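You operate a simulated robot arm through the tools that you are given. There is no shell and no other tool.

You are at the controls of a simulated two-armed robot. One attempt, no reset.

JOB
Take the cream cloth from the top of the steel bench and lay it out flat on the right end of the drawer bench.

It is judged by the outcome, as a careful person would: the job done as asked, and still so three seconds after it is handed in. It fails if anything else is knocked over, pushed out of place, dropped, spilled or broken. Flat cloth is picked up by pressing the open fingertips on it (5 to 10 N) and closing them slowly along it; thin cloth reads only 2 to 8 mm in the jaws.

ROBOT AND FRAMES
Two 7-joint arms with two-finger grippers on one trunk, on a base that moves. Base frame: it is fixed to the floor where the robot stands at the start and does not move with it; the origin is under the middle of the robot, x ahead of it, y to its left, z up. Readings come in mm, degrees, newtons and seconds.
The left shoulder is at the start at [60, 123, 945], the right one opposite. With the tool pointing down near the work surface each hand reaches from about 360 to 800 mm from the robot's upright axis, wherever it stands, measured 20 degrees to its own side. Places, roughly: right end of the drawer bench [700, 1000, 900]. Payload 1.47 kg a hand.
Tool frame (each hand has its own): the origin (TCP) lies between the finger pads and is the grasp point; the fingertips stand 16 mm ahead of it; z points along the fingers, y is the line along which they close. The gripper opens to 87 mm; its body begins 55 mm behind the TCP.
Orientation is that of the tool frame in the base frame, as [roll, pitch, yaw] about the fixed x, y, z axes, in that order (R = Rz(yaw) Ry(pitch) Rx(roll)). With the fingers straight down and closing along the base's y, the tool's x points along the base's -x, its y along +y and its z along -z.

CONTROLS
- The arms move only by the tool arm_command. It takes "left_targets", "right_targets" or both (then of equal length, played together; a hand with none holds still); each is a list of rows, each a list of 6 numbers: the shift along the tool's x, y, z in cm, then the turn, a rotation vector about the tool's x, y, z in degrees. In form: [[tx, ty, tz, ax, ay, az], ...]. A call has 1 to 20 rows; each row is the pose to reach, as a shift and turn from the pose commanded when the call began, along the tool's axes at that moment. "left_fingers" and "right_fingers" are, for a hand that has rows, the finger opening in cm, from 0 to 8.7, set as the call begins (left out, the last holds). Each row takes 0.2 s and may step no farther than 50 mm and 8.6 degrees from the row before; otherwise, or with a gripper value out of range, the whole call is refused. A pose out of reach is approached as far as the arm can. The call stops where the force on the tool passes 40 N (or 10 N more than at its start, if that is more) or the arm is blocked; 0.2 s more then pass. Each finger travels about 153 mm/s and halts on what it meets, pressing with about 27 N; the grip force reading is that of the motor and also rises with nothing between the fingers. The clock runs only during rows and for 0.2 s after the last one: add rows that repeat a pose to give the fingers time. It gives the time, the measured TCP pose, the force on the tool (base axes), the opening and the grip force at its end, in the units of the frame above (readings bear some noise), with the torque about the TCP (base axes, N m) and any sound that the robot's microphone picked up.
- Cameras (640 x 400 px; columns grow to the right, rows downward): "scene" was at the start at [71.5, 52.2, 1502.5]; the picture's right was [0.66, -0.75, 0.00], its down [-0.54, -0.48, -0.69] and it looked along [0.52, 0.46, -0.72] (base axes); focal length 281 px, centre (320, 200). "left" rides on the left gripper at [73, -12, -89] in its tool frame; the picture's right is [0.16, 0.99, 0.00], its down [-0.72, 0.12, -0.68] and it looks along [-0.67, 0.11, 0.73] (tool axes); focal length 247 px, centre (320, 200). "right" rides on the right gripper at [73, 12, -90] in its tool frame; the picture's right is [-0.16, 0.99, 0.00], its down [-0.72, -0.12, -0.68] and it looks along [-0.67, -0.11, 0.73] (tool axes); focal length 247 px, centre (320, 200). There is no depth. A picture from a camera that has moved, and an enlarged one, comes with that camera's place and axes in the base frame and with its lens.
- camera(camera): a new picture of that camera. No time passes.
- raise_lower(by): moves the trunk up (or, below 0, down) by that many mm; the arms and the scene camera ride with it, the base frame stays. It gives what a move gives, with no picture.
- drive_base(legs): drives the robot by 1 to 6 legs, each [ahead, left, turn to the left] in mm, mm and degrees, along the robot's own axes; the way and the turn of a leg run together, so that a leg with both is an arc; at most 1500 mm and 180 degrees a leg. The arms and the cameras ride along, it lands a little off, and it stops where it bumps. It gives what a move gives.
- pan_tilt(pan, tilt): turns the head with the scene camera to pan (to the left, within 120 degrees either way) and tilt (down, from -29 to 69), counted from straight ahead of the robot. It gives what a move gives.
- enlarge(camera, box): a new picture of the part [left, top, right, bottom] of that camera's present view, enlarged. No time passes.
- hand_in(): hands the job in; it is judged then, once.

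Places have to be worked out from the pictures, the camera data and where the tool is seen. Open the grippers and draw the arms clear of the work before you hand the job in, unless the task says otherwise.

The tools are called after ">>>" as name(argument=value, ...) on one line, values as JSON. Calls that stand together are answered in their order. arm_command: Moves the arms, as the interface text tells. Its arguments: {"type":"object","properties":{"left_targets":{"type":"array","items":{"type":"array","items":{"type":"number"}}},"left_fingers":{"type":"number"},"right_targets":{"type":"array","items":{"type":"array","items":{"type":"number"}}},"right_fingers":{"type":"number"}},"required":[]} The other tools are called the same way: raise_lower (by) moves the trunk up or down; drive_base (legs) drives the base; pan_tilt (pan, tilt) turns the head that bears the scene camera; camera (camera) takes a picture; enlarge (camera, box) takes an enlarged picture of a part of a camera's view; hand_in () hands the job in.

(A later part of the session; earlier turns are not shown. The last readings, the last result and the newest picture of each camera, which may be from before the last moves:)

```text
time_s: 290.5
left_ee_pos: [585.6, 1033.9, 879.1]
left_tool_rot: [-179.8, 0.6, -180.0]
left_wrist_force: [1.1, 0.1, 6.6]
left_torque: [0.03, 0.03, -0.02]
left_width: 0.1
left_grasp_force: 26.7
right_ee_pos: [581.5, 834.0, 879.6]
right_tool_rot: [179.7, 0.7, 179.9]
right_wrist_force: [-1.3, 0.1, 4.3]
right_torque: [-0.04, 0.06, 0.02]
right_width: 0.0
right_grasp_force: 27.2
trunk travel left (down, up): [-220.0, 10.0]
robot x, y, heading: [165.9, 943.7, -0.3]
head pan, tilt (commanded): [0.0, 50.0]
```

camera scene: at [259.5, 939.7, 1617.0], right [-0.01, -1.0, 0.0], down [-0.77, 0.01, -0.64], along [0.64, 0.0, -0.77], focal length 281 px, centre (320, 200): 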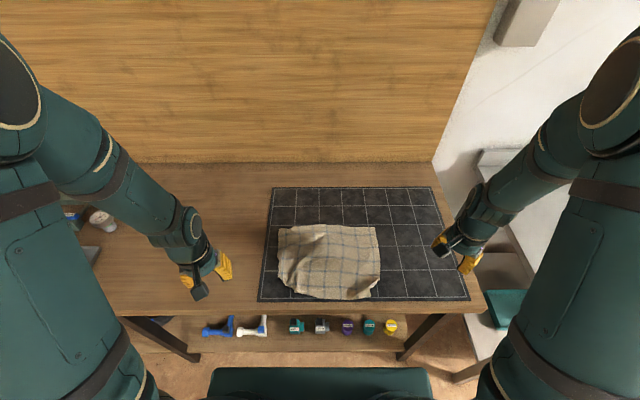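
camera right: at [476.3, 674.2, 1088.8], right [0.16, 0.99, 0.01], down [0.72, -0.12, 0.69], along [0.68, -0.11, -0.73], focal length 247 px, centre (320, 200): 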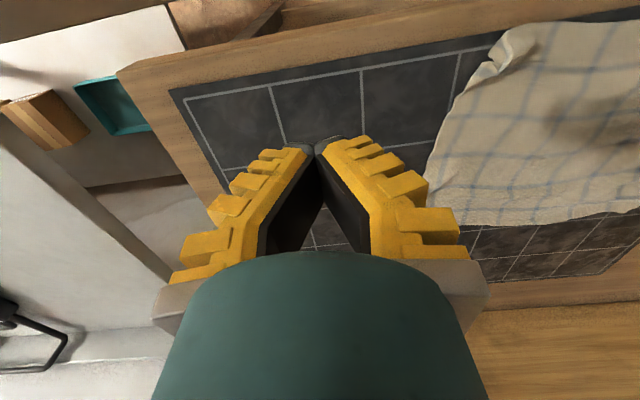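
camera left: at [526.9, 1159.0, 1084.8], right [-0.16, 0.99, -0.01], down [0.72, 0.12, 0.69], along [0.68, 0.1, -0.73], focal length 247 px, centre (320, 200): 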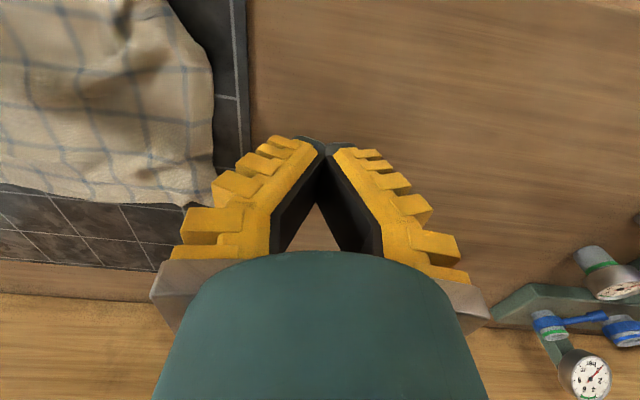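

Both press at 4–7 N. Now I'll pull apart: left +18 mm outward, right 35 mm outward, with a slight pull toward the robot.

>>> arm_command(left_targets=[[0.1, 0.3, 0, 0, 0, 0], [0.2, 0.6, 0, 0, 0, 0], [0.3, 0.9, 0, 0, 0, 0], [0.4, 1.2, 0, 0, 0, 0], [0.5, 1.5, 0, 0, 0, 0], [0.6, 1.8, 0, 0, 0, 0], [0.6, 1.8, 0, 0, 0, 0]], right_targets=[[0, -0.6, 0, 0, 0, 0], [0, -1.2, 0, 0, 0, 0], [0, -1.8, 0, 0, 0, 0], [0, -2.4, 0, 0, 0, 0], [0, -3.0, 0, 0, 0, 0], [0, -3.5, 0, 0, 0, 0], [0, -3.5, 0, 0, 0, 0]])

>>> enlarge(camera="scene", box=[260, 210, 400, 310])

>>> camera(camera="right")

>>> camera(camera="left")

```text
time_s: 292.1
left_ee_pos: [579.2, 1051.1, 879.2]
left_tool_rot: [-179.7, 0.7, -180.0]
left_wrist_force: [2.2, -5.3, 6.8]
left_torque: [-0.05, 0.01, 0.03]
left_width: 0.1
left_grasp_force: 26.8
right_ee_pos: [581.8, 799.4, 878.6]
right_tool_rot: [179.7, 0.7, 179.9]
right_wrist_force: [-0.3, 2.6, 3.3]
right_torque: [0.0, 0.0, -0.06]
right_width: 0.2
right_grasp_force: 27.1
trunk travel left (down, up): [-220.0, 10.0]
robot x, y, heading: [169.4, 940.8, -0.3]
head pan, tilt (commanded): [0.0, 50.0]
```

```text
4.00 times, centred on (330, 260) of scene
camera zoom: at [259.0, 939.9, 1617.1], right [-0.01, -1.0, 0.0], down [-0.77, 0.01, -0.64], along [0.64, 0.0, -0.77], focal length 1122 px, centre (280, -40)
```

zoom: 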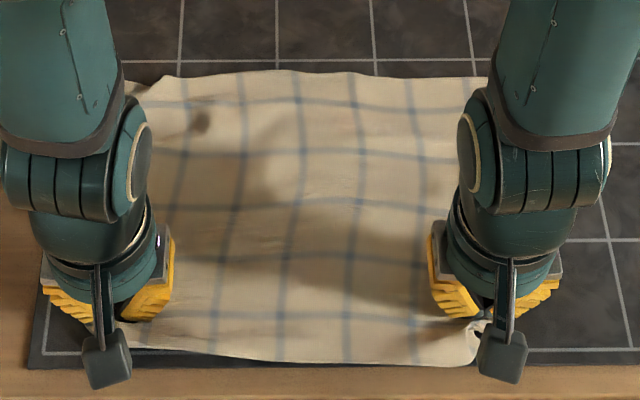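

```text
taken
camera right: at [508.1, 809.8, 967.7], right [0.16, 0.99, 0.01], down [0.72, -0.12, 0.69], along [0.68, -0.1, -0.73], focal length 247 px, centre (320, 200)
```

right: 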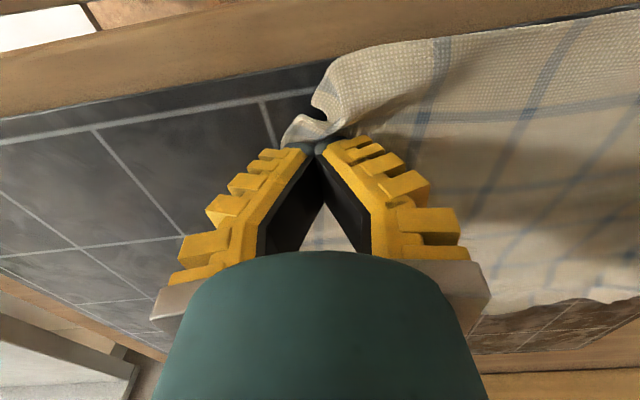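

```text
taken
camera left: at [506.2, 1039.0, 967.7], right [-0.16, 0.99, -0.01], down [0.72, 0.12, 0.69], along [0.68, 0.1, -0.73], focal length 247 px, centre (320, 200)
```

left: 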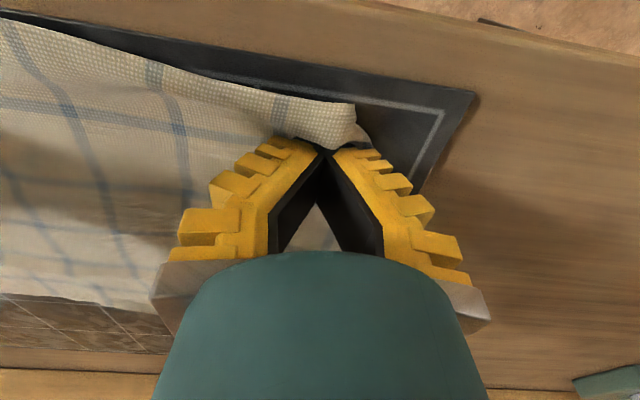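

The near strip has spread out and the near-left corner is clean. I'll lift both hands and look again.

>>> arm_command(left_targets=[[0, 0, -1, 0, 0, 0], [0, 0, -4, 0, 0, 0], [0, 0, -8, 0, 0, 0], [0, 2, -11, 0, 0, 0], [0, 6, -12, 0, 0, 0], [0, 10, -12, 0, 0, 0], [0, 12, -12, 0, 0, 0]], right_targets=[[0, 0, -1, 0, 0, 0], [0, 0, -4, 0, 0, 0], [0, 0, -8, 0, 0, 0], [0, -1, -11, 0, 0, 0], [0, -3, -12, 0, 0, 0], [0, -5, -12, 0, 0, 0], [0, -5, -12, 0, 0, 0]])

>>> enlarge(camera="scene", box=[260, 210, 400, 310])

>>> enlarge(camera="right", box=[310, 0, 530, 160])

```text
time_s: 293.7
left_ee_pos: [577.3, 1172.8, 997.9]
left_tool_rot: [-179.7, 0.6, -180.0]
left_wrist_force: [-0.4, 1.4, -0.1]
left_torque: [0.0, 0.0, 0.02]
left_width: 0.4
left_grasp_force: 26.9
right_ee_pos: [580.7, 749.1, 998.0]
right_tool_rot: [179.9, 0.7, -180.0]
right_wrist_force: [-0.8, -0.3, 0.0]
right_torque: [0.0, -0.01, 0.01]
right_width: 0.0
right_grasp_force: 26.8
trunk travel left (down, up): [-220.0, 10.0]
robot x, y, heading: [171.0, 941.6, -0.4]
head pan, tilt (commanded): [0.0, 50.0]
```

```text
4.00 times, centred on (330, 260) of scene
camera zoom: at [259.3, 941.1, 1617.0], right [-0.01, -1.0, 0.0], down [-0.77, 0.01, -0.64], along [0.64, -0.01, -0.77], focal length 1122 px, centre (280, -40)
```

zoom: 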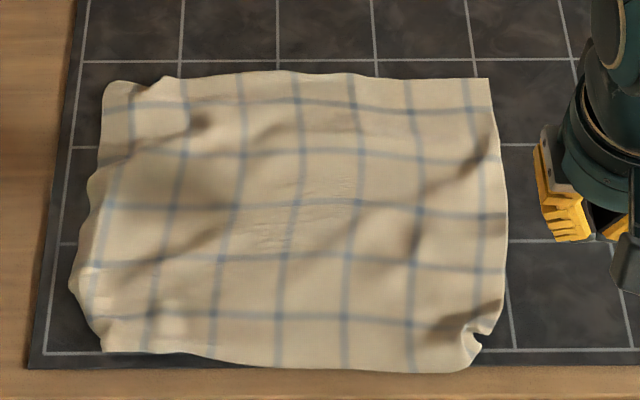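

```text
2.50 times, centred on (420, 80) of right
camera zoom: at [506.1, 759.9, 1087.6], right [0.16, 0.99, 0.01], down [0.72, -0.12, 0.69], along [0.68, -0.1, -0.73], focal length 617 px, centre (70, 500)
```

zoom: 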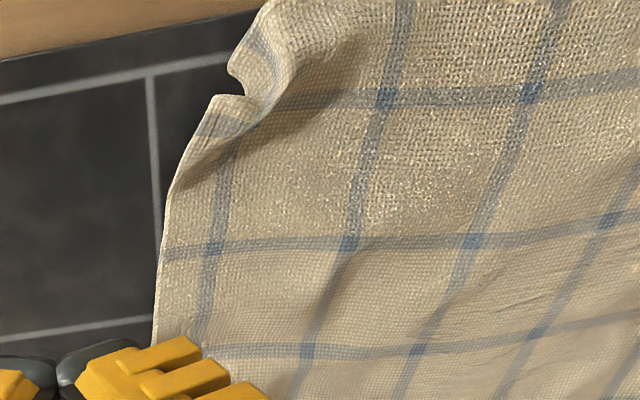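

Only a small pleat remains at the near-right corner. I'll press that corner lightly at about [545, 814] and draw it outward to pull the pleat flat.

>>> arm_command(right_targets=[[1, 2, 1, 0, 0, 0], [2, 4, 3, 0, 0, 0], [3.5, 6.6, 5, 0, 0, 0], [3.5, 6.6, 8.5, 0, 0, 0], [3.5, 6.6, 10.8, 0, 0, 0], [3.5, 6.6, 11.2, 0, 0, 0]])

>>> arm_command(right_targets=[[0, 0, 0.3, 0, 0, 0], [0, 0, 0.5, 0, 0, 0], [0, 0, 0.6, 0, 0, 0], [0, 0, 0.6, 0, 0, 0]])

>>> enlarge(camera="right", box=[140, 40, 480, 240])

```text
time_s: 295.1
left_ee_pos: [579.1, 1172.0, 998.5]
left_tool_rot: [-179.7, 0.6, -179.9]
left_wrist_force: [-0.1, 0.0, -0.2]
left_torque: [0.01, 0.01, -0.01]
left_width: 0.1
left_grasp_force: 26.8
right_ee_pos: [546.7, 816.0, 886.5]
right_tool_rot: [179.7, 0.6, 179.9]
right_wrist_force: [0.2, -0.5, -1.2]
right_torque: [0.04, 0.01, 0.01]
right_width: 0.3
right_grasp_force: 27.5
trunk travel left (down, up): [-220.0, 10.0]
robot x, y, heading: [174.3, 943.1, -0.4]
head pan, tilt (commanded): [0.0, 50.0]
```

```text
time_s: 296.1
left_ee_pos: [578.6, 1172.9, 997.8]
left_tool_rot: [-179.7, 0.6, -180.0]
left_wrist_force: [-0.6, 0.1, 0.2]
left_torque: [-0.03, -0.03, 0.02]
left_width: 0.0
left_grasp_force: 27.2
right_ee_pos: [546.0, 816.3, 880.5]
right_tool_rot: [179.7, 0.7, 179.9]
right_wrist_force: [-0.9, -0.2, 2.7]
right_torque: [-0.03, 0.01, 0.04]
right_width: 0.0
right_grasp_force: 27.6
trunk travel left (down, up): [-220.0, 10.0]
robot x, y, heading: [168.5, 938.9, -0.4]
head pan, tilt (commanded): [0.0, 50.0]
```

```text
1.88 times, centred on (310, 140) of right
camera zoom: at [472.9, 826.3, 969.3], right [0.16, 0.99, 0.01], down [0.72, -0.12, 0.69], along [0.68, -0.1, -0.73], focal length 465 px, centre (339, 313)
```

zoom: 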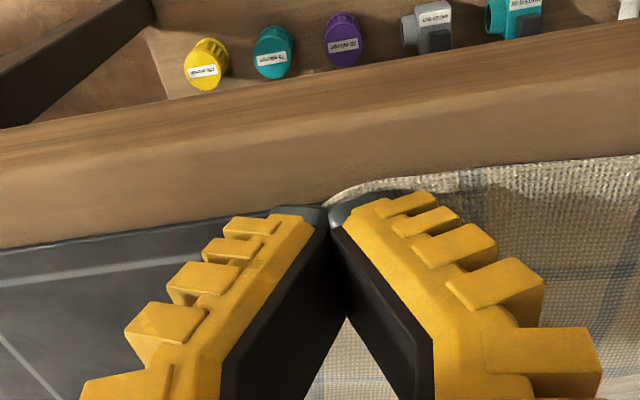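

>>> arm_command(right_targets=[[0, 0, 0.06, 0, 0, 0], [0.05, -0.5, 0.06, 0, 0, 0], [0.1, -1.0, 0.06, 0, 0, 0], [0.2, -1.5, 0.06, 0, 0, 0], [0.3, -2.0, 0.06, 0, 0, 0], [0.4, -2.6, 0.06, 0, 0, 0], [0.4, -2.6, 0.06, 0, 0, 0]])

>>> arm_command(right_targets=[[0, 0, -1, 0, 0, 0], [0, 0, -4, 0, 0, 0], [0, 0, -8, 0, 0, 0], [0, -1, -11, 0, 0, 0], [-3, -4, -12, 0, 0, 0], [-3, -6, -12, 0, 0, 0], [-3, -6, -12, 0, 0, 0]])

>>> enlarge(camera="scene", box=[260, 210, 400, 310])

>>> enlarge(camera="right", box=[310, 0, 530, 160])

```text
time_s: 297.7
left_ee_pos: [578.6, 1172.5, 999.1]
left_tool_rot: [-179.7, 0.6, -180.0]
left_wrist_force: [0.3, 0.2, 0.0]
left_torque: [0.0, 0.01, 0.01]
left_width: 0.3
left_grasp_force: 26.9
right_ee_pos: [541.6, 789.4, 880.8]
right_tool_rot: [179.8, 0.7, 179.9]
right_wrist_force: [-0.8, 2.5, 3.8]
right_torque: [0.05, -0.02, -0.02]
right_width: 0.0
right_grasp_force: 26.7
trunk travel left (down, up): [-220.0, 10.0]
robot x, y, heading: [171.6, 941.6, -0.2]
head pan, tilt (commanded): [0.0, 50.0]
```

```text
time_s: 299.3
left_ee_pos: [578.7, 1172.4, 996.6]
left_tool_rot: [-179.7, 0.6, 180.0]
left_wrist_force: [0.7, -0.1, 0.6]
left_torque: [0.04, -0.01, 0.02]
left_width: 0.0
left_grasp_force: 26.9
right_ee_pos: [573.5, 729.5, 999.8]
right_tool_rot: [179.8, 0.7, -180.0]
right_wrist_force: [0.7, 0.5, 0.9]
right_torque: [-0.05, 0.04, 0.0]
right_width: 0.0
right_grasp_force: 26.6
trunk travel left (down, up): [-220.0, 10.0]
robot x, y, heading: [170.8, 943.3, -0.5]
head pan, tilt (commanded): [0.0, 50.0]
```

```text
4.00 times, centred on (330, 260) of scene
camera zoom: at [259.9, 940.5, 1617.0], right [-0.01, -1.0, 0.0], down [-0.77, 0.01, -0.64], along [0.64, 0.0, -0.77], focal length 1122 px, centre (280, -40)
```

zoom: 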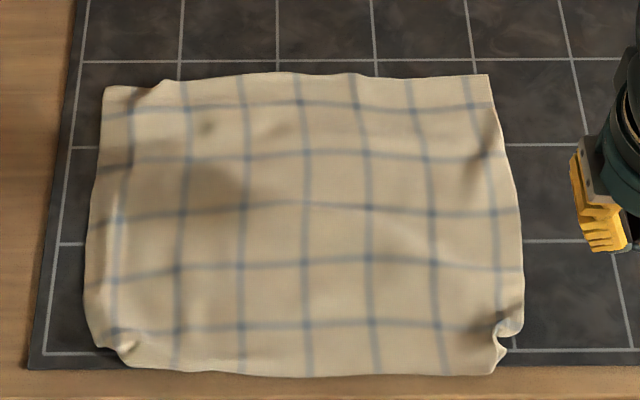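

```text
2.50 times, centred on (420, 80) of right
camera zoom: at [498.8, 739.7, 1088.9], right [0.16, 0.99, 0.01], down [0.72, -0.12, 0.69], along [0.68, -0.1, -0.73], focal length 617 px, centre (70, 500)
```

zoom: 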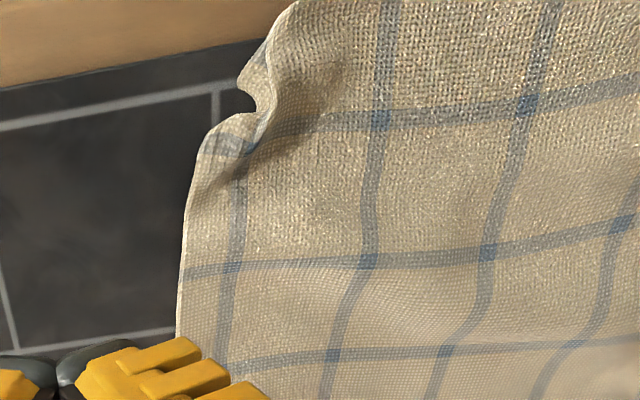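

That stroke smoothed the whole cloth: it now covers nearly its full rectangle, about x 525–765, y 770–1080. I want to check how far its near edge is from the bench's front edge.

>>> camera(camera="right")

>>> enlarge(camera="scene", box=[260, 270, 420, 330])

```text
taken
camera right: at [498.8, 739.7, 1088.9], right [0.16, 0.99, 0.01], down [0.72, -0.12, 0.69], along [0.68, -0.1, -0.73], focal length 247 px, centre (320, 200)
```

right: 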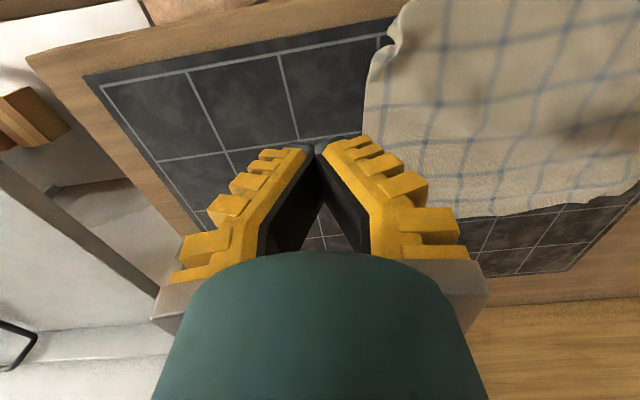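

```text
4.00 times, centred on (340, 300) of scene
camera zoom: at [259.9, 940.5, 1617.0], right [-0.01, -1.0, 0.0], down [-0.77, 0.01, -0.64], along [0.64, 0.0, -0.77], focal length 1122 px, centre (240, -200)
```

zoom: 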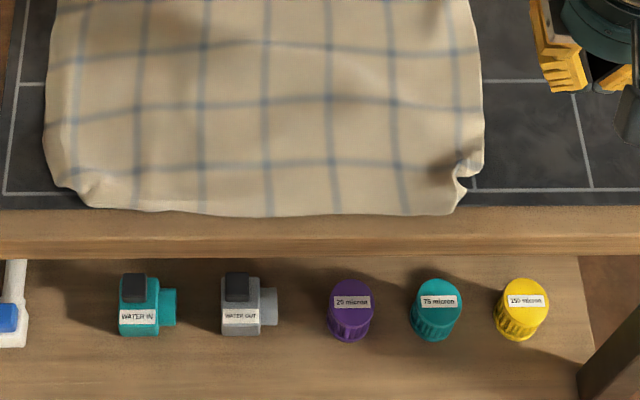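

The near edge is about 12 mm from the bench's front edge, which is on the top but closer than I'd like. I'll press both fingertips near the far corners and draw the whole cloth about 35 mm away from the robot; that also pulls it taut.

>>> arm_command(left_targets=[[-3.1, -2.5, 0, 0, 0, 0], [-6.2, -5, 1, 0, 0, 0], [-9.3, -7.6, 2, 0, 0, 0], [-12.4, -10.1, 4, 0, 0, 0], [-15.6, -12.7, 6, 0, 0, 0], [-15.6, -12.7, 9, 0, 0, 0], [-15.6, -12.7, 11, 0, 0, 0], [-15.6, -12.7, 11.5, 0, 0, 0]], right_targets=[[-3.2, 1.7, 0, 0, 0, 0], [-6.4, 3.4, 1, 0, 0, 0], [-9.7, 5, 2, 0, 0, 0], [-13, 6.7, 4, 0, 0, 0], [-16.2, 8.3, 6, 0, 0, 0], [-16.2, 8.3, 9, 0, 0, 0], [-16.2, 8.3, 11, 0, 0, 0], [-16.2, 8.3, 11.7, 0, 0, 0]])

>>> arm_command(left_targets=[[0, 0, 0.2, 0, 0, 0], [0, 0, 0.35, 0, 0, 0], [0, 0, 0.4, 0, 0, 0], [0, 0, 0.4, 0, 0, 0]], right_targets=[[0, 0, 0.2, 0, 0, 0], [0, 0, 0.35, 0, 0, 0], [0, 0, 0.4, 0, 0, 0], [0, 0, 0.4, 0, 0, 0]])

>>> camera(camera="left")

>>> camera(camera="right")

```text
time_s: 301.1
left_ee_pos: [736.4, 1044.4, 885.2]
left_tool_rot: [-179.7, 0.6, 180.0]
left_wrist_force: [-0.2, -1.7, 0.3]
left_torque: [0.01, 0.0, 0.03]
left_width: 0.0
left_grasp_force: 27.4
right_ee_pos: [735.2, 812.1, 884.9]
right_tool_rot: [179.7, 0.7, -179.9]
right_wrist_force: [0.2, -1.0, 0.4]
right_torque: [-0.02, 0.04, 0.0]
right_width: 0.2
right_grasp_force: 27.0
trunk travel left (down, up): [-220.0, 10.0]
robot x, y, heading: [175.7, 942.0, -0.4]
head pan, tilt (commanded): [0.0, 50.0]
```

```text
time_s: 302.1
left_ee_pos: [736.8, 1044.3, 882.1]
left_tool_rot: [-179.7, 0.6, -180.0]
left_wrist_force: [-0.4, 0.4, 0.1]
left_torque: [0.02, -0.03, 0.01]
left_width: 0.0
left_grasp_force: 26.6
right_ee_pos: [735.0, 811.6, 881.1]
right_tool_rot: [179.7, 0.7, 179.9]
right_wrist_force: [-1.2, 0.7, -0.3]
right_torque: [-0.02, -0.02, 0.01]
right_width: 0.0
right_grasp_force: 27.4
trunk travel left (down, up): [-220.0, 10.0]
robot x, y, heading: [173.2, 941.5, -0.4]
head pan, tilt (commanded): [0.0, 50.0]
```

```text
taken
camera left: at [662.3, 1032.4, 969.8], right [-0.16, 0.99, -0.01], down [0.72, 0.12, 0.69], along [0.68, 0.1, -0.73], focal length 247 px, centre (320, 200)
```

left: 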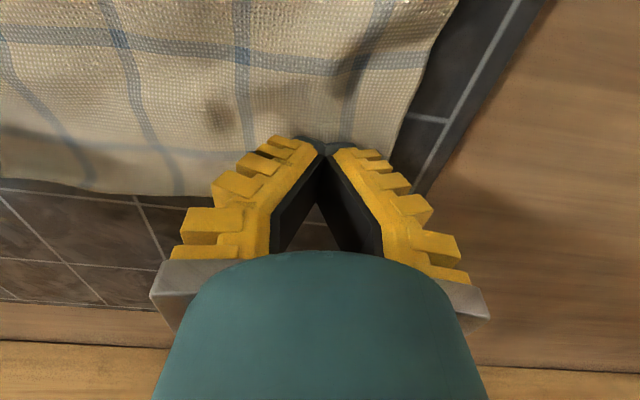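

```text
taken
camera right: at [661.1, 822.6, 969.6], right [0.16, 0.99, 0.01], down [0.72, -0.12, 0.69], along [0.68, -0.1, -0.73], focal length 247 px, centre (320, 200)
```

right: 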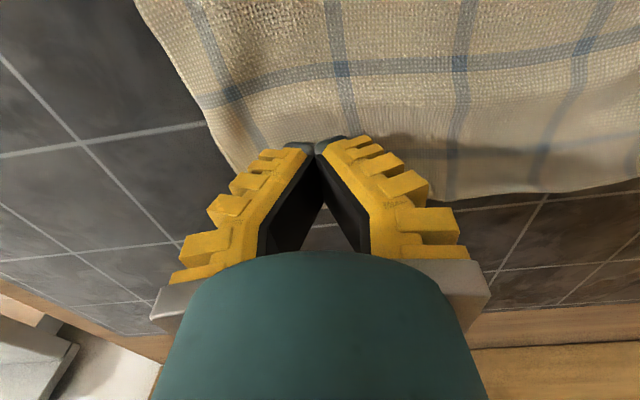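

Both tips are just above the cloth near its far corners. I'll press to about 6–8 N.

>>> arm_command(left_targets=[[0, 0, 0.12, 0, 0, 0], [0, 0, 0.2, 0, 0, 0], [0, 0, 0.2, 0, 0, 0]], right_targets=[[0, 0, 0.12, 0, 0, 0], [0, 0, 0.2, 0, 0, 0], [0, 0, 0.2, 0, 0, 0]])

```text
time_s: 302.9
left_ee_pos: [736.0, 1045.0, 879.5]
left_tool_rot: [-179.7, 0.5, -180.0]
left_wrist_force: [0.7, 0.2, 0.0]
left_torque: [-0.01, 0.0, 0.02]
left_width: 0.0
left_grasp_force: 27.3
right_ee_pos: [735.5, 811.7, 878.4]
right_tool_rot: [179.7, 0.7, 180.0]
right_wrist_force: [-0.6, 0.1, 2.4]
right_torque: [0.02, 0.03, -0.03]
right_width: 0.0
right_grasp_force: 26.8
trunk travel left (down, up): [-220.0, 10.0]
robot x, y, heading: [171.4, 944.6, -0.4]
head pan, tilt (commanded): [0.0, 50.0]
```

>>> arm_command(left_targets=[[0, 0, 0.08, 0, 0, 0], [0, 0, 0.15, 0, 0, 0], [0, 0, 0.15, 0, 0, 0]], right_targets=[[0, 0, 0.05, 0, 0, 0], [0, 0, 0.05, 0, 0, 0], [0, 0, 0.05, 0, 0, 0]])

```text
time_s: 303.7
left_ee_pos: [736.9, 1045.2, 878.5]
left_tool_rot: [-179.6, 0.6, 179.9]
left_wrist_force: [-0.6, -0.9, 6.7]
left_torque: [0.01, 0.04, 0.02]
left_width: 0.0
left_grasp_force: 26.6
right_ee_pos: [734.7, 811.6, 878.4]
right_tool_rot: [179.6, 0.9, 179.9]
right_wrist_force: [2.1, -0.8, 4.9]
right_torque: [0.03, 0.02, -0.01]
right_width: 0.2
right_grasp_force: 27.2
trunk travel left (down, up): [-220.0, 10.0]
robot x, y, heading: [174.3, 941.9, -0.4]
head pan, tilt (commanded): [0.0, 50.0]
```

Good pressure on both. Now I'll draw the cloth away from the robot by 38 mm, slowly.

>>> arm_command(left_targets=[[-0.4, 0.02, 0.005, 0, 0, 0], [-0.8, 0.05, 0.01, 0, 0, 0], [-1.2, 0.08, 0.015, 0, 0, 0], [-1.6, 0.1, 0.02, 0, 0, 0], [-2.0, 0.12, 0.025, 0, 0, 0], [-2.4, 0.15, 0.03, 0, 0, 0], [-2.8, 0.15, 0.035, 0, 0, 0], [-3.2, 0.15, 0.04, 0, 0, 0], [-3.8, 0.15, 0.045, 0, 0, 0], [-3.8, 0.15, 0.045, 0, 0, 0]], right_targets=[[-0.4, -0.02, 0.025, 0, 0, 0], [-0.8, -0.05, 0.03, 0, 0, 0], [-1.2, -0.08, 0.035, 0, 0, 0], [-1.6, -0.1, 0.04, 0, 0, 0], [-2.0, -0.12, 0.045, 0, 0, 0], [-2.4, -0.15, 0.05, 0, 0, 0], [-2.8, -0.15, 0.055, 0, 0, 0], [-3.2, -0.15, 0.06, 0, 0, 0], [-3.8, -0.15, 0.065, 0, 0, 0], [-3.8, -0.15, 0.065, 0, 0, 0]])

>>> camera(camera="scene")

>>> enlarge(camera="scene", box=[260, 205, 420, 310])

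```text
time_s: 305.9
left_ee_pos: [772.6, 1046.3, 879.2]
left_tool_rot: [-179.7, 0.7, 180.0]
left_wrist_force: [-1.2, 0.1, 3.3]
left_torque: [0.01, 0.02, 0.0]
left_width: 0.1
left_grasp_force: 26.4
right_ee_pos: [772.0, 811.1, 878.8]
right_tool_rot: [179.7, 0.6, 179.9]
right_wrist_force: [-3.6, 0.2, 5.3]
right_torque: [0.02, 0.1, -0.01]
right_width: 0.0
right_grasp_force: 27.1
trunk travel left (down, up): [-220.0, 10.0]
robot x, y, heading: [172.6, 941.3, -0.3]
head pan, tilt (commanded): [0.0, 50.0]
```

```text
taken
camera scene: at [257.9, 940.4, 1617.2], right [-0.01, -1.0, 0.0], down [-0.77, 0.01, -0.64], along [0.64, 0.0, -0.77], focal length 281 px, centre (320, 200)
```

scene: 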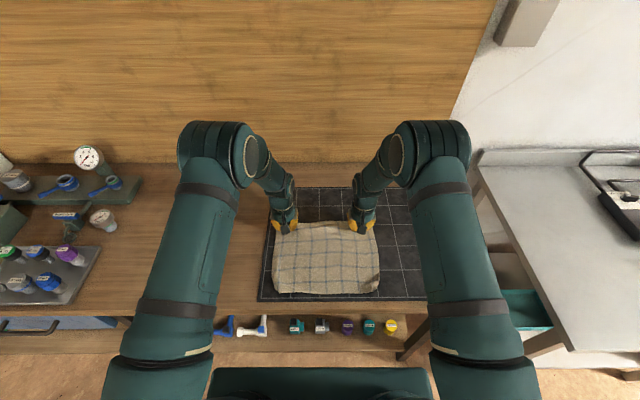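

```text
3.81 times, centred on (340, 258) of scene
camera zoom: at [257.9, 940.4, 1617.2], right [-0.01, -1.0, 0.0], down [-0.77, 0.01, -0.64], along [0.64, 0.0, -0.77], focal length 1069 px, centre (244, -19)
```

zoom: 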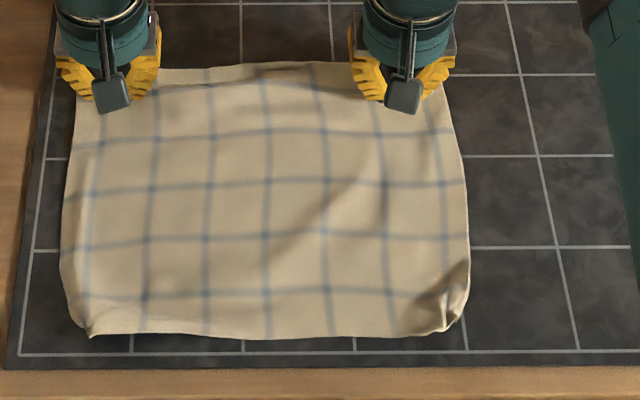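

The cloth is now at about x 554–788, well clear of the front edge and nicely taut. I'll lift both hands straight up and clear.

>>> arm_command(left_targets=[[0, 0, -0.5, 0, 0, 0], [0, 0, -2, 0, 0, 0], [0, 0, -5, 0, 0, 0], [0, 0, -9, 0, 0, 0], [0, 3, -12, 0, 0, 0], [0, 7, -13, 0, 0, 0], [0, 11, -13, 0, 0, 0], [0, 15, -13, 0, 0, 0]], right_targets=[[0, 0, -0.5, 0, 0, 0], [0, 0, -2, 0, 0, 0], [0, 0, -5, 0, 0, 0], [0, 0, -9, 0, 0, 0], [0, -3, -12, 0, 0, 0], [0, -7, -13, 0, 0, 0], [0, -11, -13, 0, 0, 0], [0, -15, -13, 0, 0, 0]])

>>> enlarge(camera="scene", box=[260, 205, 420, 310])

>>> camera(camera="left")

>>> camera(camera="right")

```text
time_s: 307.7
left_ee_pos: [772.8, 1196.7, 1007.8]
left_tool_rot: [-179.6, 0.5, 180.0]
left_wrist_force: [-0.7, -0.4, 0.0]
left_torque: [-0.03, -0.02, 0.0]
left_width: 0.1
left_grasp_force: 27.2
right_ee_pos: [771.2, 660.0, 1009.1]
right_tool_rot: [179.8, 0.7, -180.0]
right_wrist_force: [0.0, 0.9, 0.6]
right_torque: [-0.02, 0.01, -0.02]
right_width: 0.2
right_grasp_force: 27.4
trunk travel left (down, up): [-220.0, 10.0]
robot x, y, heading: [171.1, 939.9, -0.3]
head pan, tilt (commanded): [0.0, 50.0]
```

```text
3.81 times, centred on (340, 258) of scene
camera zoom: at [259.2, 940.3, 1617.1], right [-0.01, -1.0, 0.0], down [-0.77, 0.01, -0.64], along [0.64, 0.0, -0.77], focal length 1069 px, centre (244, -19)
```

zoom: 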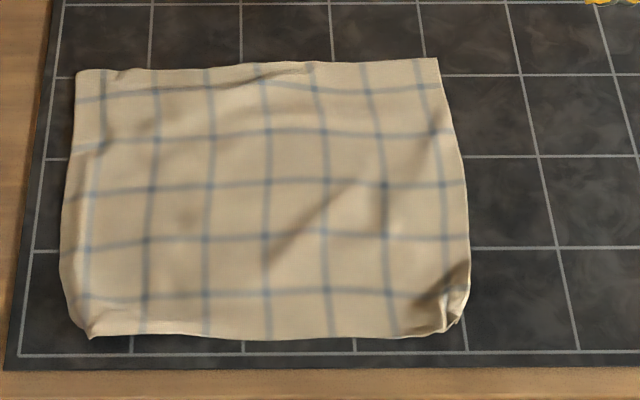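

```text
taken
camera left: at [699.2, 1185.2, 1096.1], right [-0.16, 0.99, -0.01], down [0.72, 0.12, 0.69], along [0.68, 0.1, -0.73], focal length 247 px, centre (320, 200)
```

left: 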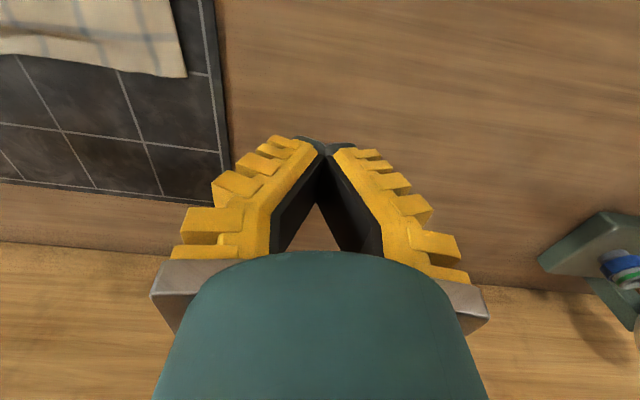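

```text
taken
camera right: at [697.3, 670.7, 1096.8], right [0.16, 0.99, 0.01], down [0.72, -0.12, 0.69], along [0.68, -0.1, -0.73], focal length 247 px, centre (320, 200)
```

right: 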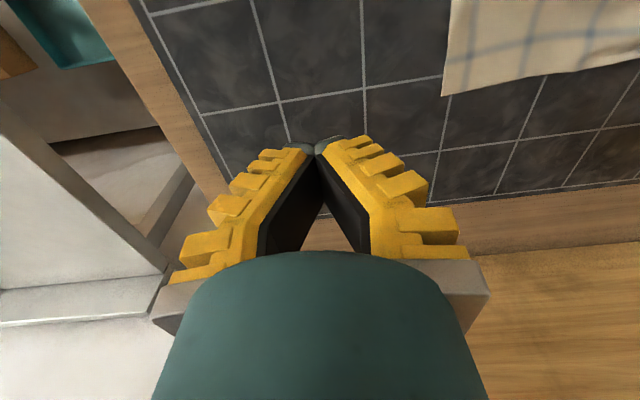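

The cloth lies flat and nearly full size, with crisp far corners. I'll check the two near corners closely once more with the wrist cameras.

>>> arm_command(left_targets=[[4, -2, 0, 0, 0, 0], [8, -4, 0, 0, 0, 0], [12, -7, 0, 0, 0, 0], [16, -10, 0, 0, 0, 0], [18, -11.5, 0, 0, 0, 0], [18, -11.5, 0, 0, 0, 0]], right_targets=[[4, 2, 0, 0, 0, 0], [8, 4, 0, 0, 0, 0], [12, 6, 0, 0, 0, 0], [16, 8, 0, 0, 0, 0], [18, 9, 0, 0, 0, 0], [18, 9, 0, 0, 0, 0]])

>>> enlarge(camera="left", box=[140, 0, 380, 170])

>>> enlarge(camera="right", box=[290, 0, 530, 170])

```text
time_s: 309.1
left_ee_pos: [592.0, 1082.1, 1005.4]
left_tool_rot: [-179.8, 0.6, -180.0]
left_wrist_force: [0.9, 0.3, 0.5]
left_torque: [0.03, 0.01, 0.0]
left_width: 0.0
left_grasp_force: 27.0
right_ee_pos: [591.2, 750.5, 1006.5]
right_tool_rot: [179.7, 0.7, 179.9]
right_wrist_force: [-0.3, 0.5, -0.2]
right_torque: [-0.02, 0.02, 0.02]
right_width: 0.3
right_grasp_force: 27.2
trunk travel left (down, up): [-220.0, 10.0]
robot x, y, heading: [170.2, 941.0, -0.3]
head pan, tilt (commanded): [0.0, 50.0]
```

```text
2.35 times, centred on (260, 85) of left
camera zoom: at [518.4, 1069.6, 1094.0], right [-0.16, 0.99, -0.01], down [0.72, 0.12, 0.69], along [0.68, 0.1, -0.73], focal length 581 px, centre (461, 471)
```

zoom: 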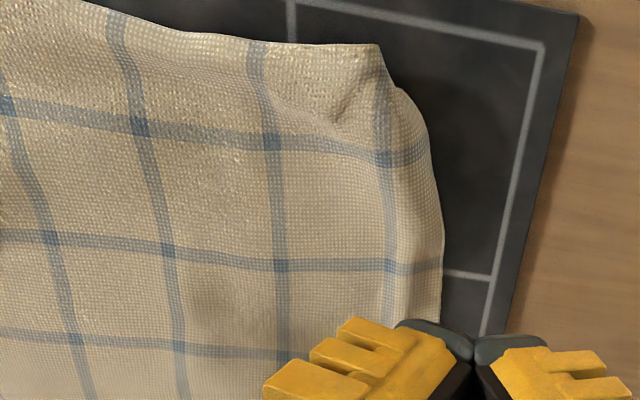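

```text
2.35 times, centred on (410, 85) of right
camera zoom: at [517.2, 760.5, 1094.5], right [0.16, 0.99, 0.01], down [0.72, -0.12, 0.69], along [0.68, -0.1, -0.73], focal length 581 px, centre (108, 471)
```

zoom: 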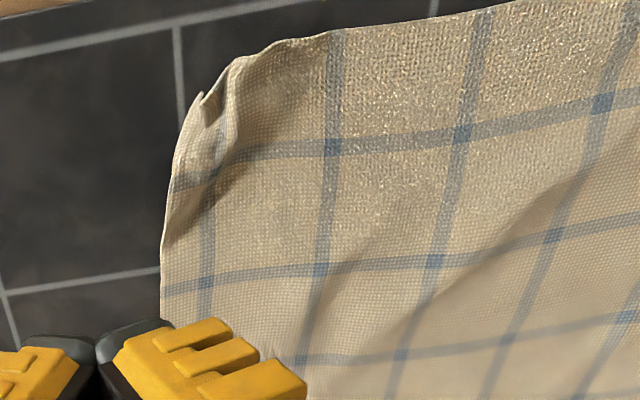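

Both near corners are almost perfect now, with just a tiny pleat at the near-right. I'll make one last light press-and-draw there to flatten it.

>>> arm_command(right_targets=[[0.5, 2, 2, 0, 0, 0], [1.0, 4, 4.5, 0, 0, 0], [1.1, 5, 8, 0, 0, 0], [1.1, 5, 11, 0, 0, 0], [1.1, 5, 12, 0, 0, 0], [1.1, 5, 12.3, 0, 0, 0], [1.1, 5, 12.3, 0, 0, 0]])

>>> arm_command(right_targets=[[0, 0, 0.2, 0, 0, 0], [0, 0, 0.35, 0, 0, 0], [0, 0, 0.35, 0, 0, 0]])

```text
time_s: 310.7
left_ee_pos: [591.0, 1082.2, 1005.6]
left_tool_rot: [-179.8, 0.6, -179.9]
left_wrist_force: [0.3, -0.6, 0.4]
left_torque: [0.01, 0.01, 0.03]
left_width: 0.1
left_grasp_force: 27.1
right_ee_pos: [581.0, 801.2, 881.8]
right_tool_rot: [179.7, 0.7, 179.9]
right_wrist_force: [0.5, 0.3, 1.0]
right_torque: [-0.01, -0.01, 0.02]
right_width: 0.0
right_grasp_force: 27.5
trunk travel left (down, up): [-220.0, 10.0]
robot x, y, heading: [170.2, 940.3, -0.6]
head pan, tilt (commanded): [0.0, 50.0]
```

```text
time_s: 311.5
left_ee_pos: [592.3, 1080.7, 1005.2]
left_tool_rot: [-179.7, 0.6, -179.9]
left_wrist_force: [-0.3, 0.0, -0.6]
left_torque: [0.01, 0.0, -0.01]
left_width: 0.2
left_grasp_force: 26.9
right_ee_pos: [580.9, 799.9, 879.6]
right_tool_rot: [179.7, 0.7, -179.9]
right_wrist_force: [-0.7, 0.2, 0.7]
right_torque: [-0.01, 0.03, -0.02]
right_width: 0.2
right_grasp_force: 27.1
trunk travel left (down, up): [-220.0, 10.0]
robot x, y, heading: [174.5, 942.7, -0.2]
head pan, tilt (commanded): [0.0, 50.0]
```

>>> arm_command(right_targets=[[0, 0, 0.1, 0, 0, 0], [0, 0, 0.14, 0, 0, 0], [0.2, -0.3, 0.14, 0, 0, 0], [0.5, -0.7, 0.13, 0, 0, 0], [0.8, -1.1, 0.12, 0, 0, 0], [1.0, -1.4, 0.12, 0, 0, 0], [1.0, -1.4, 0.12, 0, 0, 0]])

>>> arm_command(right_targets=[[0, 0, -0.5, 0, 0, 0], [0, 0, -2, 0, 0, 0], [0, 0, -5, 0, 0, 0], [0, 0, -9, 0, 0, 0], [-1, -2.5, -12, 0, 0, 0], [-2, -5, -12.5, 0, 0, 0], [-2, -5, -12.5, 0, 0, 0]])

>>> enlarge(camera="right", box=[290, 0, 530, 170])

>>> enlarge(camera="scene", box=[260, 205, 420, 310])

```text
time_s: 313.1
left_ee_pos: [592.3, 1082.4, 1005.1]
left_tool_rot: [-179.7, 0.6, -179.9]
left_wrist_force: [-0.2, 0.2, 0.4]
left_torque: [-0.01, 0.0, -0.02]
left_width: 0.1
left_grasp_force: 27.1
right_ee_pos: [570.9, 788.2, 879.1]
right_tool_rot: [179.9, 0.6, 179.9]
right_wrist_force: [2.8, 4.5, 7.6]
right_torque: [0.03, -0.03, -0.03]
right_width: 0.0
right_grasp_force: 27.3
trunk travel left (down, up): [-220.0, 10.0]
robot x, y, heading: [167.8, 939.0, -0.1]
head pan, tilt (commanded): [0.0, 50.0]
```

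```text
time_s: 314.7
left_ee_pos: [592.2, 1082.5, 1005.2]
left_tool_rot: [-179.7, 0.7, 180.0]
left_wrist_force: [-0.1, -0.3, 0.4]
left_torque: [-0.01, 0.02, 0.01]
left_width: 0.0
left_grasp_force: 27.1
right_ee_pos: [590.0, 737.2, 1003.8]
right_tool_rot: [179.9, 0.6, -180.0]
right_wrist_force: [0.3, -0.7, 0.2]
right_torque: [-0.01, -0.01, -0.01]
right_width: 0.2
right_grasp_force: 27.4
trunk travel left (down, up): [-220.0, 10.0]
robot x, y, heading: [171.7, 941.4, -0.4]
head pan, tilt (commanded): [0.0, 50.0]
```

```text
2.35 times, centred on (410, 85) of right
camera zoom: at [516.4, 747.2, 1091.5], right [0.16, 0.99, 0.01], down [0.72, -0.12, 0.69], along [0.68, -0.1, -0.73], focal length 581 px, centre (108, 471)
```

zoom: 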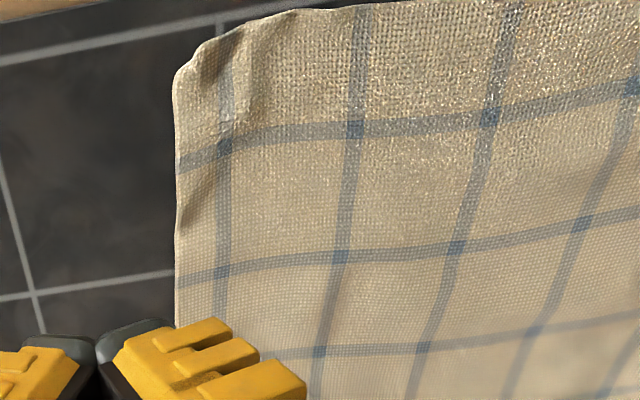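

```text
3.81 times, centred on (340, 258) of scene
camera zoom: at [259.1, 940.7, 1617.1], right [-0.01, -1.0, 0.0], down [-0.77, 0.01, -0.64], along [0.64, -0.01, -0.77], focal length 1069 px, centre (244, -19)
```

zoom: 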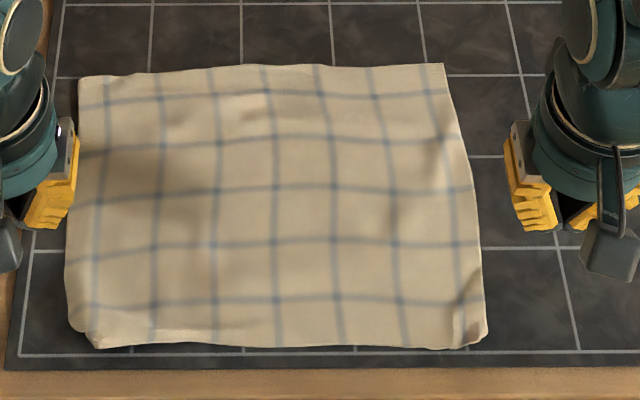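

The near-right corner is perfect now and the whole cloth is smooth. I'll do the same light press-and-draw at the near-left corner.

>>> arm_command(left_targets=[[0.4, -1.2, 3, 0, 0, 0], [0.8, -2.4, 6, 0, 0, 0], [1.0, -3.2, 9, 0, 0, 0], [1.0, -3.2, 11.5, 0, 0, 0], [1.0, -3.2, 12.3, 0, 0, 0], [1.0, -3.2, 12.3, 0, 0, 0]])

>>> arm_command(left_targets=[[0, 0, 0.2, 0, 0, 0], [0, 0, 0.35, 0, 0, 0], [0, 0, 0.35, 0, 0, 0]])

```text
time_s: 316.1
left_ee_pos: [583.4, 1050.1, 883.4]
left_tool_rot: [-179.8, 0.6, 180.0]
left_wrist_force: [0.6, 0.0, 0.4]
left_torque: [-0.01, -0.01, 0.02]
left_width: 0.0
left_grasp_force: 27.0
right_ee_pos: [589.9, 736.2, 1001.6]
right_tool_rot: [179.7, 0.6, 179.9]
right_wrist_force: [0.5, 0.4, -0.6]
right_torque: [-0.02, 0.02, 0.01]
right_width: 0.0
right_grasp_force: 27.1
trunk travel left (down, up): [-220.0, 10.0]
robot x, y, heading: [170.4, 941.7, -0.6]
head pan, tilt (commanded): [0.0, 50.0]
```

```text
time_s: 316.9
left_ee_pos: [584.4, 1048.5, 879.0]
left_tool_rot: [-179.7, 0.7, -180.0]
left_wrist_force: [0.2, 0.0, 1.5]
left_torque: [-0.04, 0.03, 0.01]
left_width: 0.0
left_grasp_force: 26.7
right_ee_pos: [590.8, 736.4, 1002.4]
right_tool_rot: [179.7, 0.7, 179.8]
right_wrist_force: [0.1, -1.1, -0.6]
right_torque: [0.0, 0.0, 0.01]
right_width: 0.0
right_grasp_force: 27.2
trunk travel left (down, up): [-220.0, 10.0]
robot x, y, heading: [171.4, 941.4, -0.1]
head pan, tilt (commanded): [0.0, 50.0]
```

>>> arm_command(left_targets=[[0, 0, 0.07, 0, 0, 0], [0.1, 0.1, 0.08, 0, 0, 0], [0.3, 0.4, 0.08, 0, 0, 0], [0.6, 0.8, 0.07, 0, 0, 0], [0.9, 1.2, 0.07, 0, 0, 0], [1.1, 1.5, 0.06, 0, 0, 0], [1.1, 1.5, 0.06, 0, 0, 0]])

>>> arm_command(left_targets=[[0, 0, -0.5, 0, 0, 0], [0, 0, -2, 0, 0, 0], [0, 0, -5, 0, 0, 0], [0, 0, -9, 0, 0, 0], [-1, 2.5, -12, 0, 0, 0], [-2, 5, -12.5, 0, 0, 0], [-2, 5, -12.5, 0, 0, 0]])

>>> enlarge(camera="left", box=[140, 0, 380, 170])

>>> enlarge(camera="scene", box=[260, 205, 420, 310])

```text
time_s: 318.5
left_ee_pos: [573.1, 1064.8, 879.2]
left_tool_rot: [-179.7, 0.6, -180.0]
left_wrist_force: [1.1, -0.9, 3.8]
left_torque: [-0.06, 0.0, -0.01]
left_width: 0.1
left_grasp_force: 26.8
right_ee_pos: [590.4, 735.0, 1001.4]
right_tool_rot: [179.7, 0.7, 179.9]
right_wrist_force: [-1.0, 0.0, -0.2]
right_torque: [-0.01, 0.01, 0.03]
right_width: 0.0
right_grasp_force: 27.1
trunk travel left (down, up): [-220.0, 10.0]
robot x, y, heading: [172.0, 938.6, -0.3]
head pan, tilt (commanded): [0.0, 50.0]
```

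```text
time_s: 320.1
left_ee_pos: [592.5, 1114.1, 1004.0]
left_tool_rot: [-179.8, 0.6, 180.0]
left_wrist_force: [0.1, -0.6, 0.0]
left_torque: [0.02, 0.03, 0.0]
left_width: 0.4
left_grasp_force: 27.1
right_ee_pos: [589.1, 736.4, 1002.7]
right_tool_rot: [179.6, 0.7, -180.0]
right_wrist_force: [0.8, -0.7, 0.0]
right_torque: [0.01, 0.01, 0.03]
right_width: 0.0
right_grasp_force: 27.8
trunk travel left (down, up): [-220.0, 10.0]
robot x, y, heading: [171.1, 944.8, -0.3]
head pan, tilt (commanded): [0.0, 50.0]
```

```text
2.35 times, centred on (260, 85) of left
camera zoom: at [518.3, 1102.7, 1092.6], right [-0.16, 0.99, -0.01], down [0.72, 0.12, 0.69], along [0.68, 0.1, -0.73], focal length 581 px, centre (461, 471)
```

zoom: 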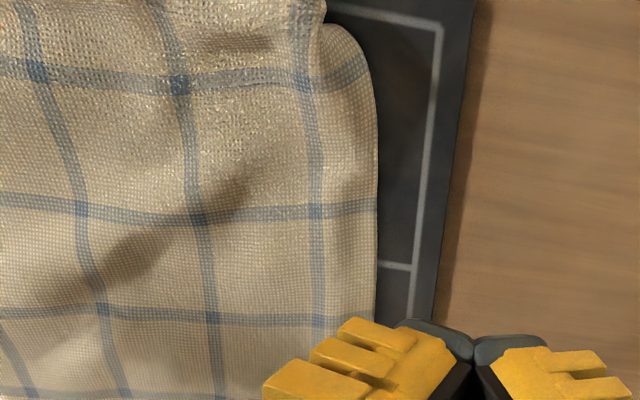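

```text
3.81 times, centred on (340, 258) of scene
camera zoom: at [259.1, 939.8, 1617.1], right [-0.01, -1.0, 0.0], down [-0.77, 0.01, -0.64], along [0.64, 0.0, -0.77], focal length 1069 px, centre (244, -19)
```

zoom: 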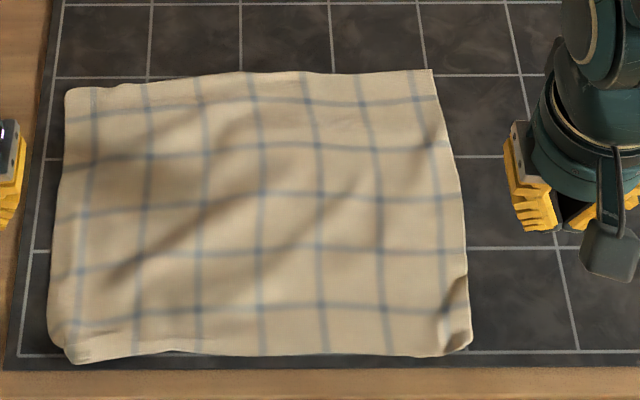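

The cloth is flat with only faint waves; the last stroke turned it slightly. I'll finish as before: press near both far corners and draw them away, the left a bit more, to make it taut and square.

>>> arm_command(left_targets=[[-3, -1.2, 0, 0, 0, 0], [-6, -2.4, 1, 0, 0, 0], [-9, -3.6, 2, 0, 0, 0], [-12, -4.8, 4, 0, 0, 0], [-14.6, -5.9, 6.5, 0, 0, 0], [-14.6, -5.9, 9.5, 0, 0, 0], [-14.6, -5.9, 11.5, 0, 0, 0], [-14.6, -5.9, 12.2, 0, 0, 0], [-14.6, -5.9, 12.2, 0, 0, 0]], right_targets=[[-3.4, 1.6, 0, 0, 0, 0], [-6.8, 3.2, 1, 0, 0, 0], [-10.2, 4.7, 2, 0, 0, 0], [-13.6, 6.3, 4, 0, 0, 0], [-16.7, 7.6, 6.5, 0, 0, 0], [-16.7, 7.6, 9.5, 0, 0, 0], [-16.7, 7.6, 11.5, 0, 0, 0], [-16.7, 7.6, 12.1, 0, 0, 0], [-16.7, 7.6, 12.1, 0, 0, 0]])

>>> arm_command(left_targets=[[0, 0, 0.2, 0, 0, 0], [0, 0, 0.35, 0, 0, 0], [0, 0, 0.35, 0, 0, 0]], right_targets=[[0, 0, 0.2, 0, 0, 0], [0, 0, 0.35, 0, 0, 0], [0, 0, 0.35, 0, 0, 0]])

```text
time_s: 322.1
left_ee_pos: [739.8, 1055.2, 884.2]
left_tool_rot: [-179.7, 0.6, -179.9]
left_wrist_force: [0.1, -0.3, -1.0]
left_torque: [0.0, 0.01, -0.03]
left_width: 0.0
left_grasp_force: 27.2
right_ee_pos: [758.8, 812.9, 883.8]
right_tool_rot: [179.7, 0.8, 180.0]
right_wrist_force: [-0.5, 1.4, 0.2]
right_torque: [-0.01, 0.01, 0.03]
right_width: 0.1
right_grasp_force: 27.4
trunk travel left (down, up): [-220.0, 10.0]
robot x, y, heading: [171.1, 944.1, -0.4]
head pan, tilt (commanded): [0.0, 50.0]
```

```text
time_s: 322.9
left_ee_pos: [740.2, 1054.6, 879.9]
left_tool_rot: [-179.8, 0.6, -179.9]
left_wrist_force: [-0.3, 0.0, 0.6]
left_torque: [0.01, -0.05, 0.0]
left_width: 0.0
left_grasp_force: 27.3
right_ee_pos: [759.3, 813.7, 880.9]
right_tool_rot: [179.7, 0.8, 179.9]
right_wrist_force: [-0.7, -0.2, 0.4]
right_torque: [0.01, 0.01, -0.01]
right_width: 0.0
right_grasp_force: 26.9
trunk travel left (down, up): [-220.0, 10.0]
robot x, y, heading: [174.9, 942.1, -0.3]
head pan, tilt (commanded): [0.0, 50.0]
```

>>> arm_command(left_targets=[[0, 0, 0.1, 0, 0, 0], [0, 0, 0.18, 0, 0, 0], [0, 0, 0.18, 0, 0, 0]], right_targets=[[0, 0, 0.12, 0, 0, 0], [0, 0, 0.22, 0, 0, 0], [0, 0, 0.22, 0, 0, 0]])

```text
time_s: 323.7
left_ee_pos: [738.8, 1053.8, 879.5]
left_tool_rot: [-179.7, 0.8, 180.0]
left_wrist_force: [0.8, 0.5, 3.5]
left_torque: [-0.03, 0.02, -0.04]
left_width: 0.0
left_grasp_force: 26.8
right_ee_pos: [759.5, 812.5, 877.6]
right_tool_rot: [179.7, 0.7, 179.9]
right_wrist_force: [0.5, 0.4, 3.9]
right_torque: [-0.03, 0.04, 0.02]
right_width: 0.0
right_grasp_force: 26.9
trunk travel left (down, up): [-220.0, 10.0]
robot x, y, heading: [171.2, 941.3, -0.4]
head pan, tilt (commanded): [0.0, 50.0]
```

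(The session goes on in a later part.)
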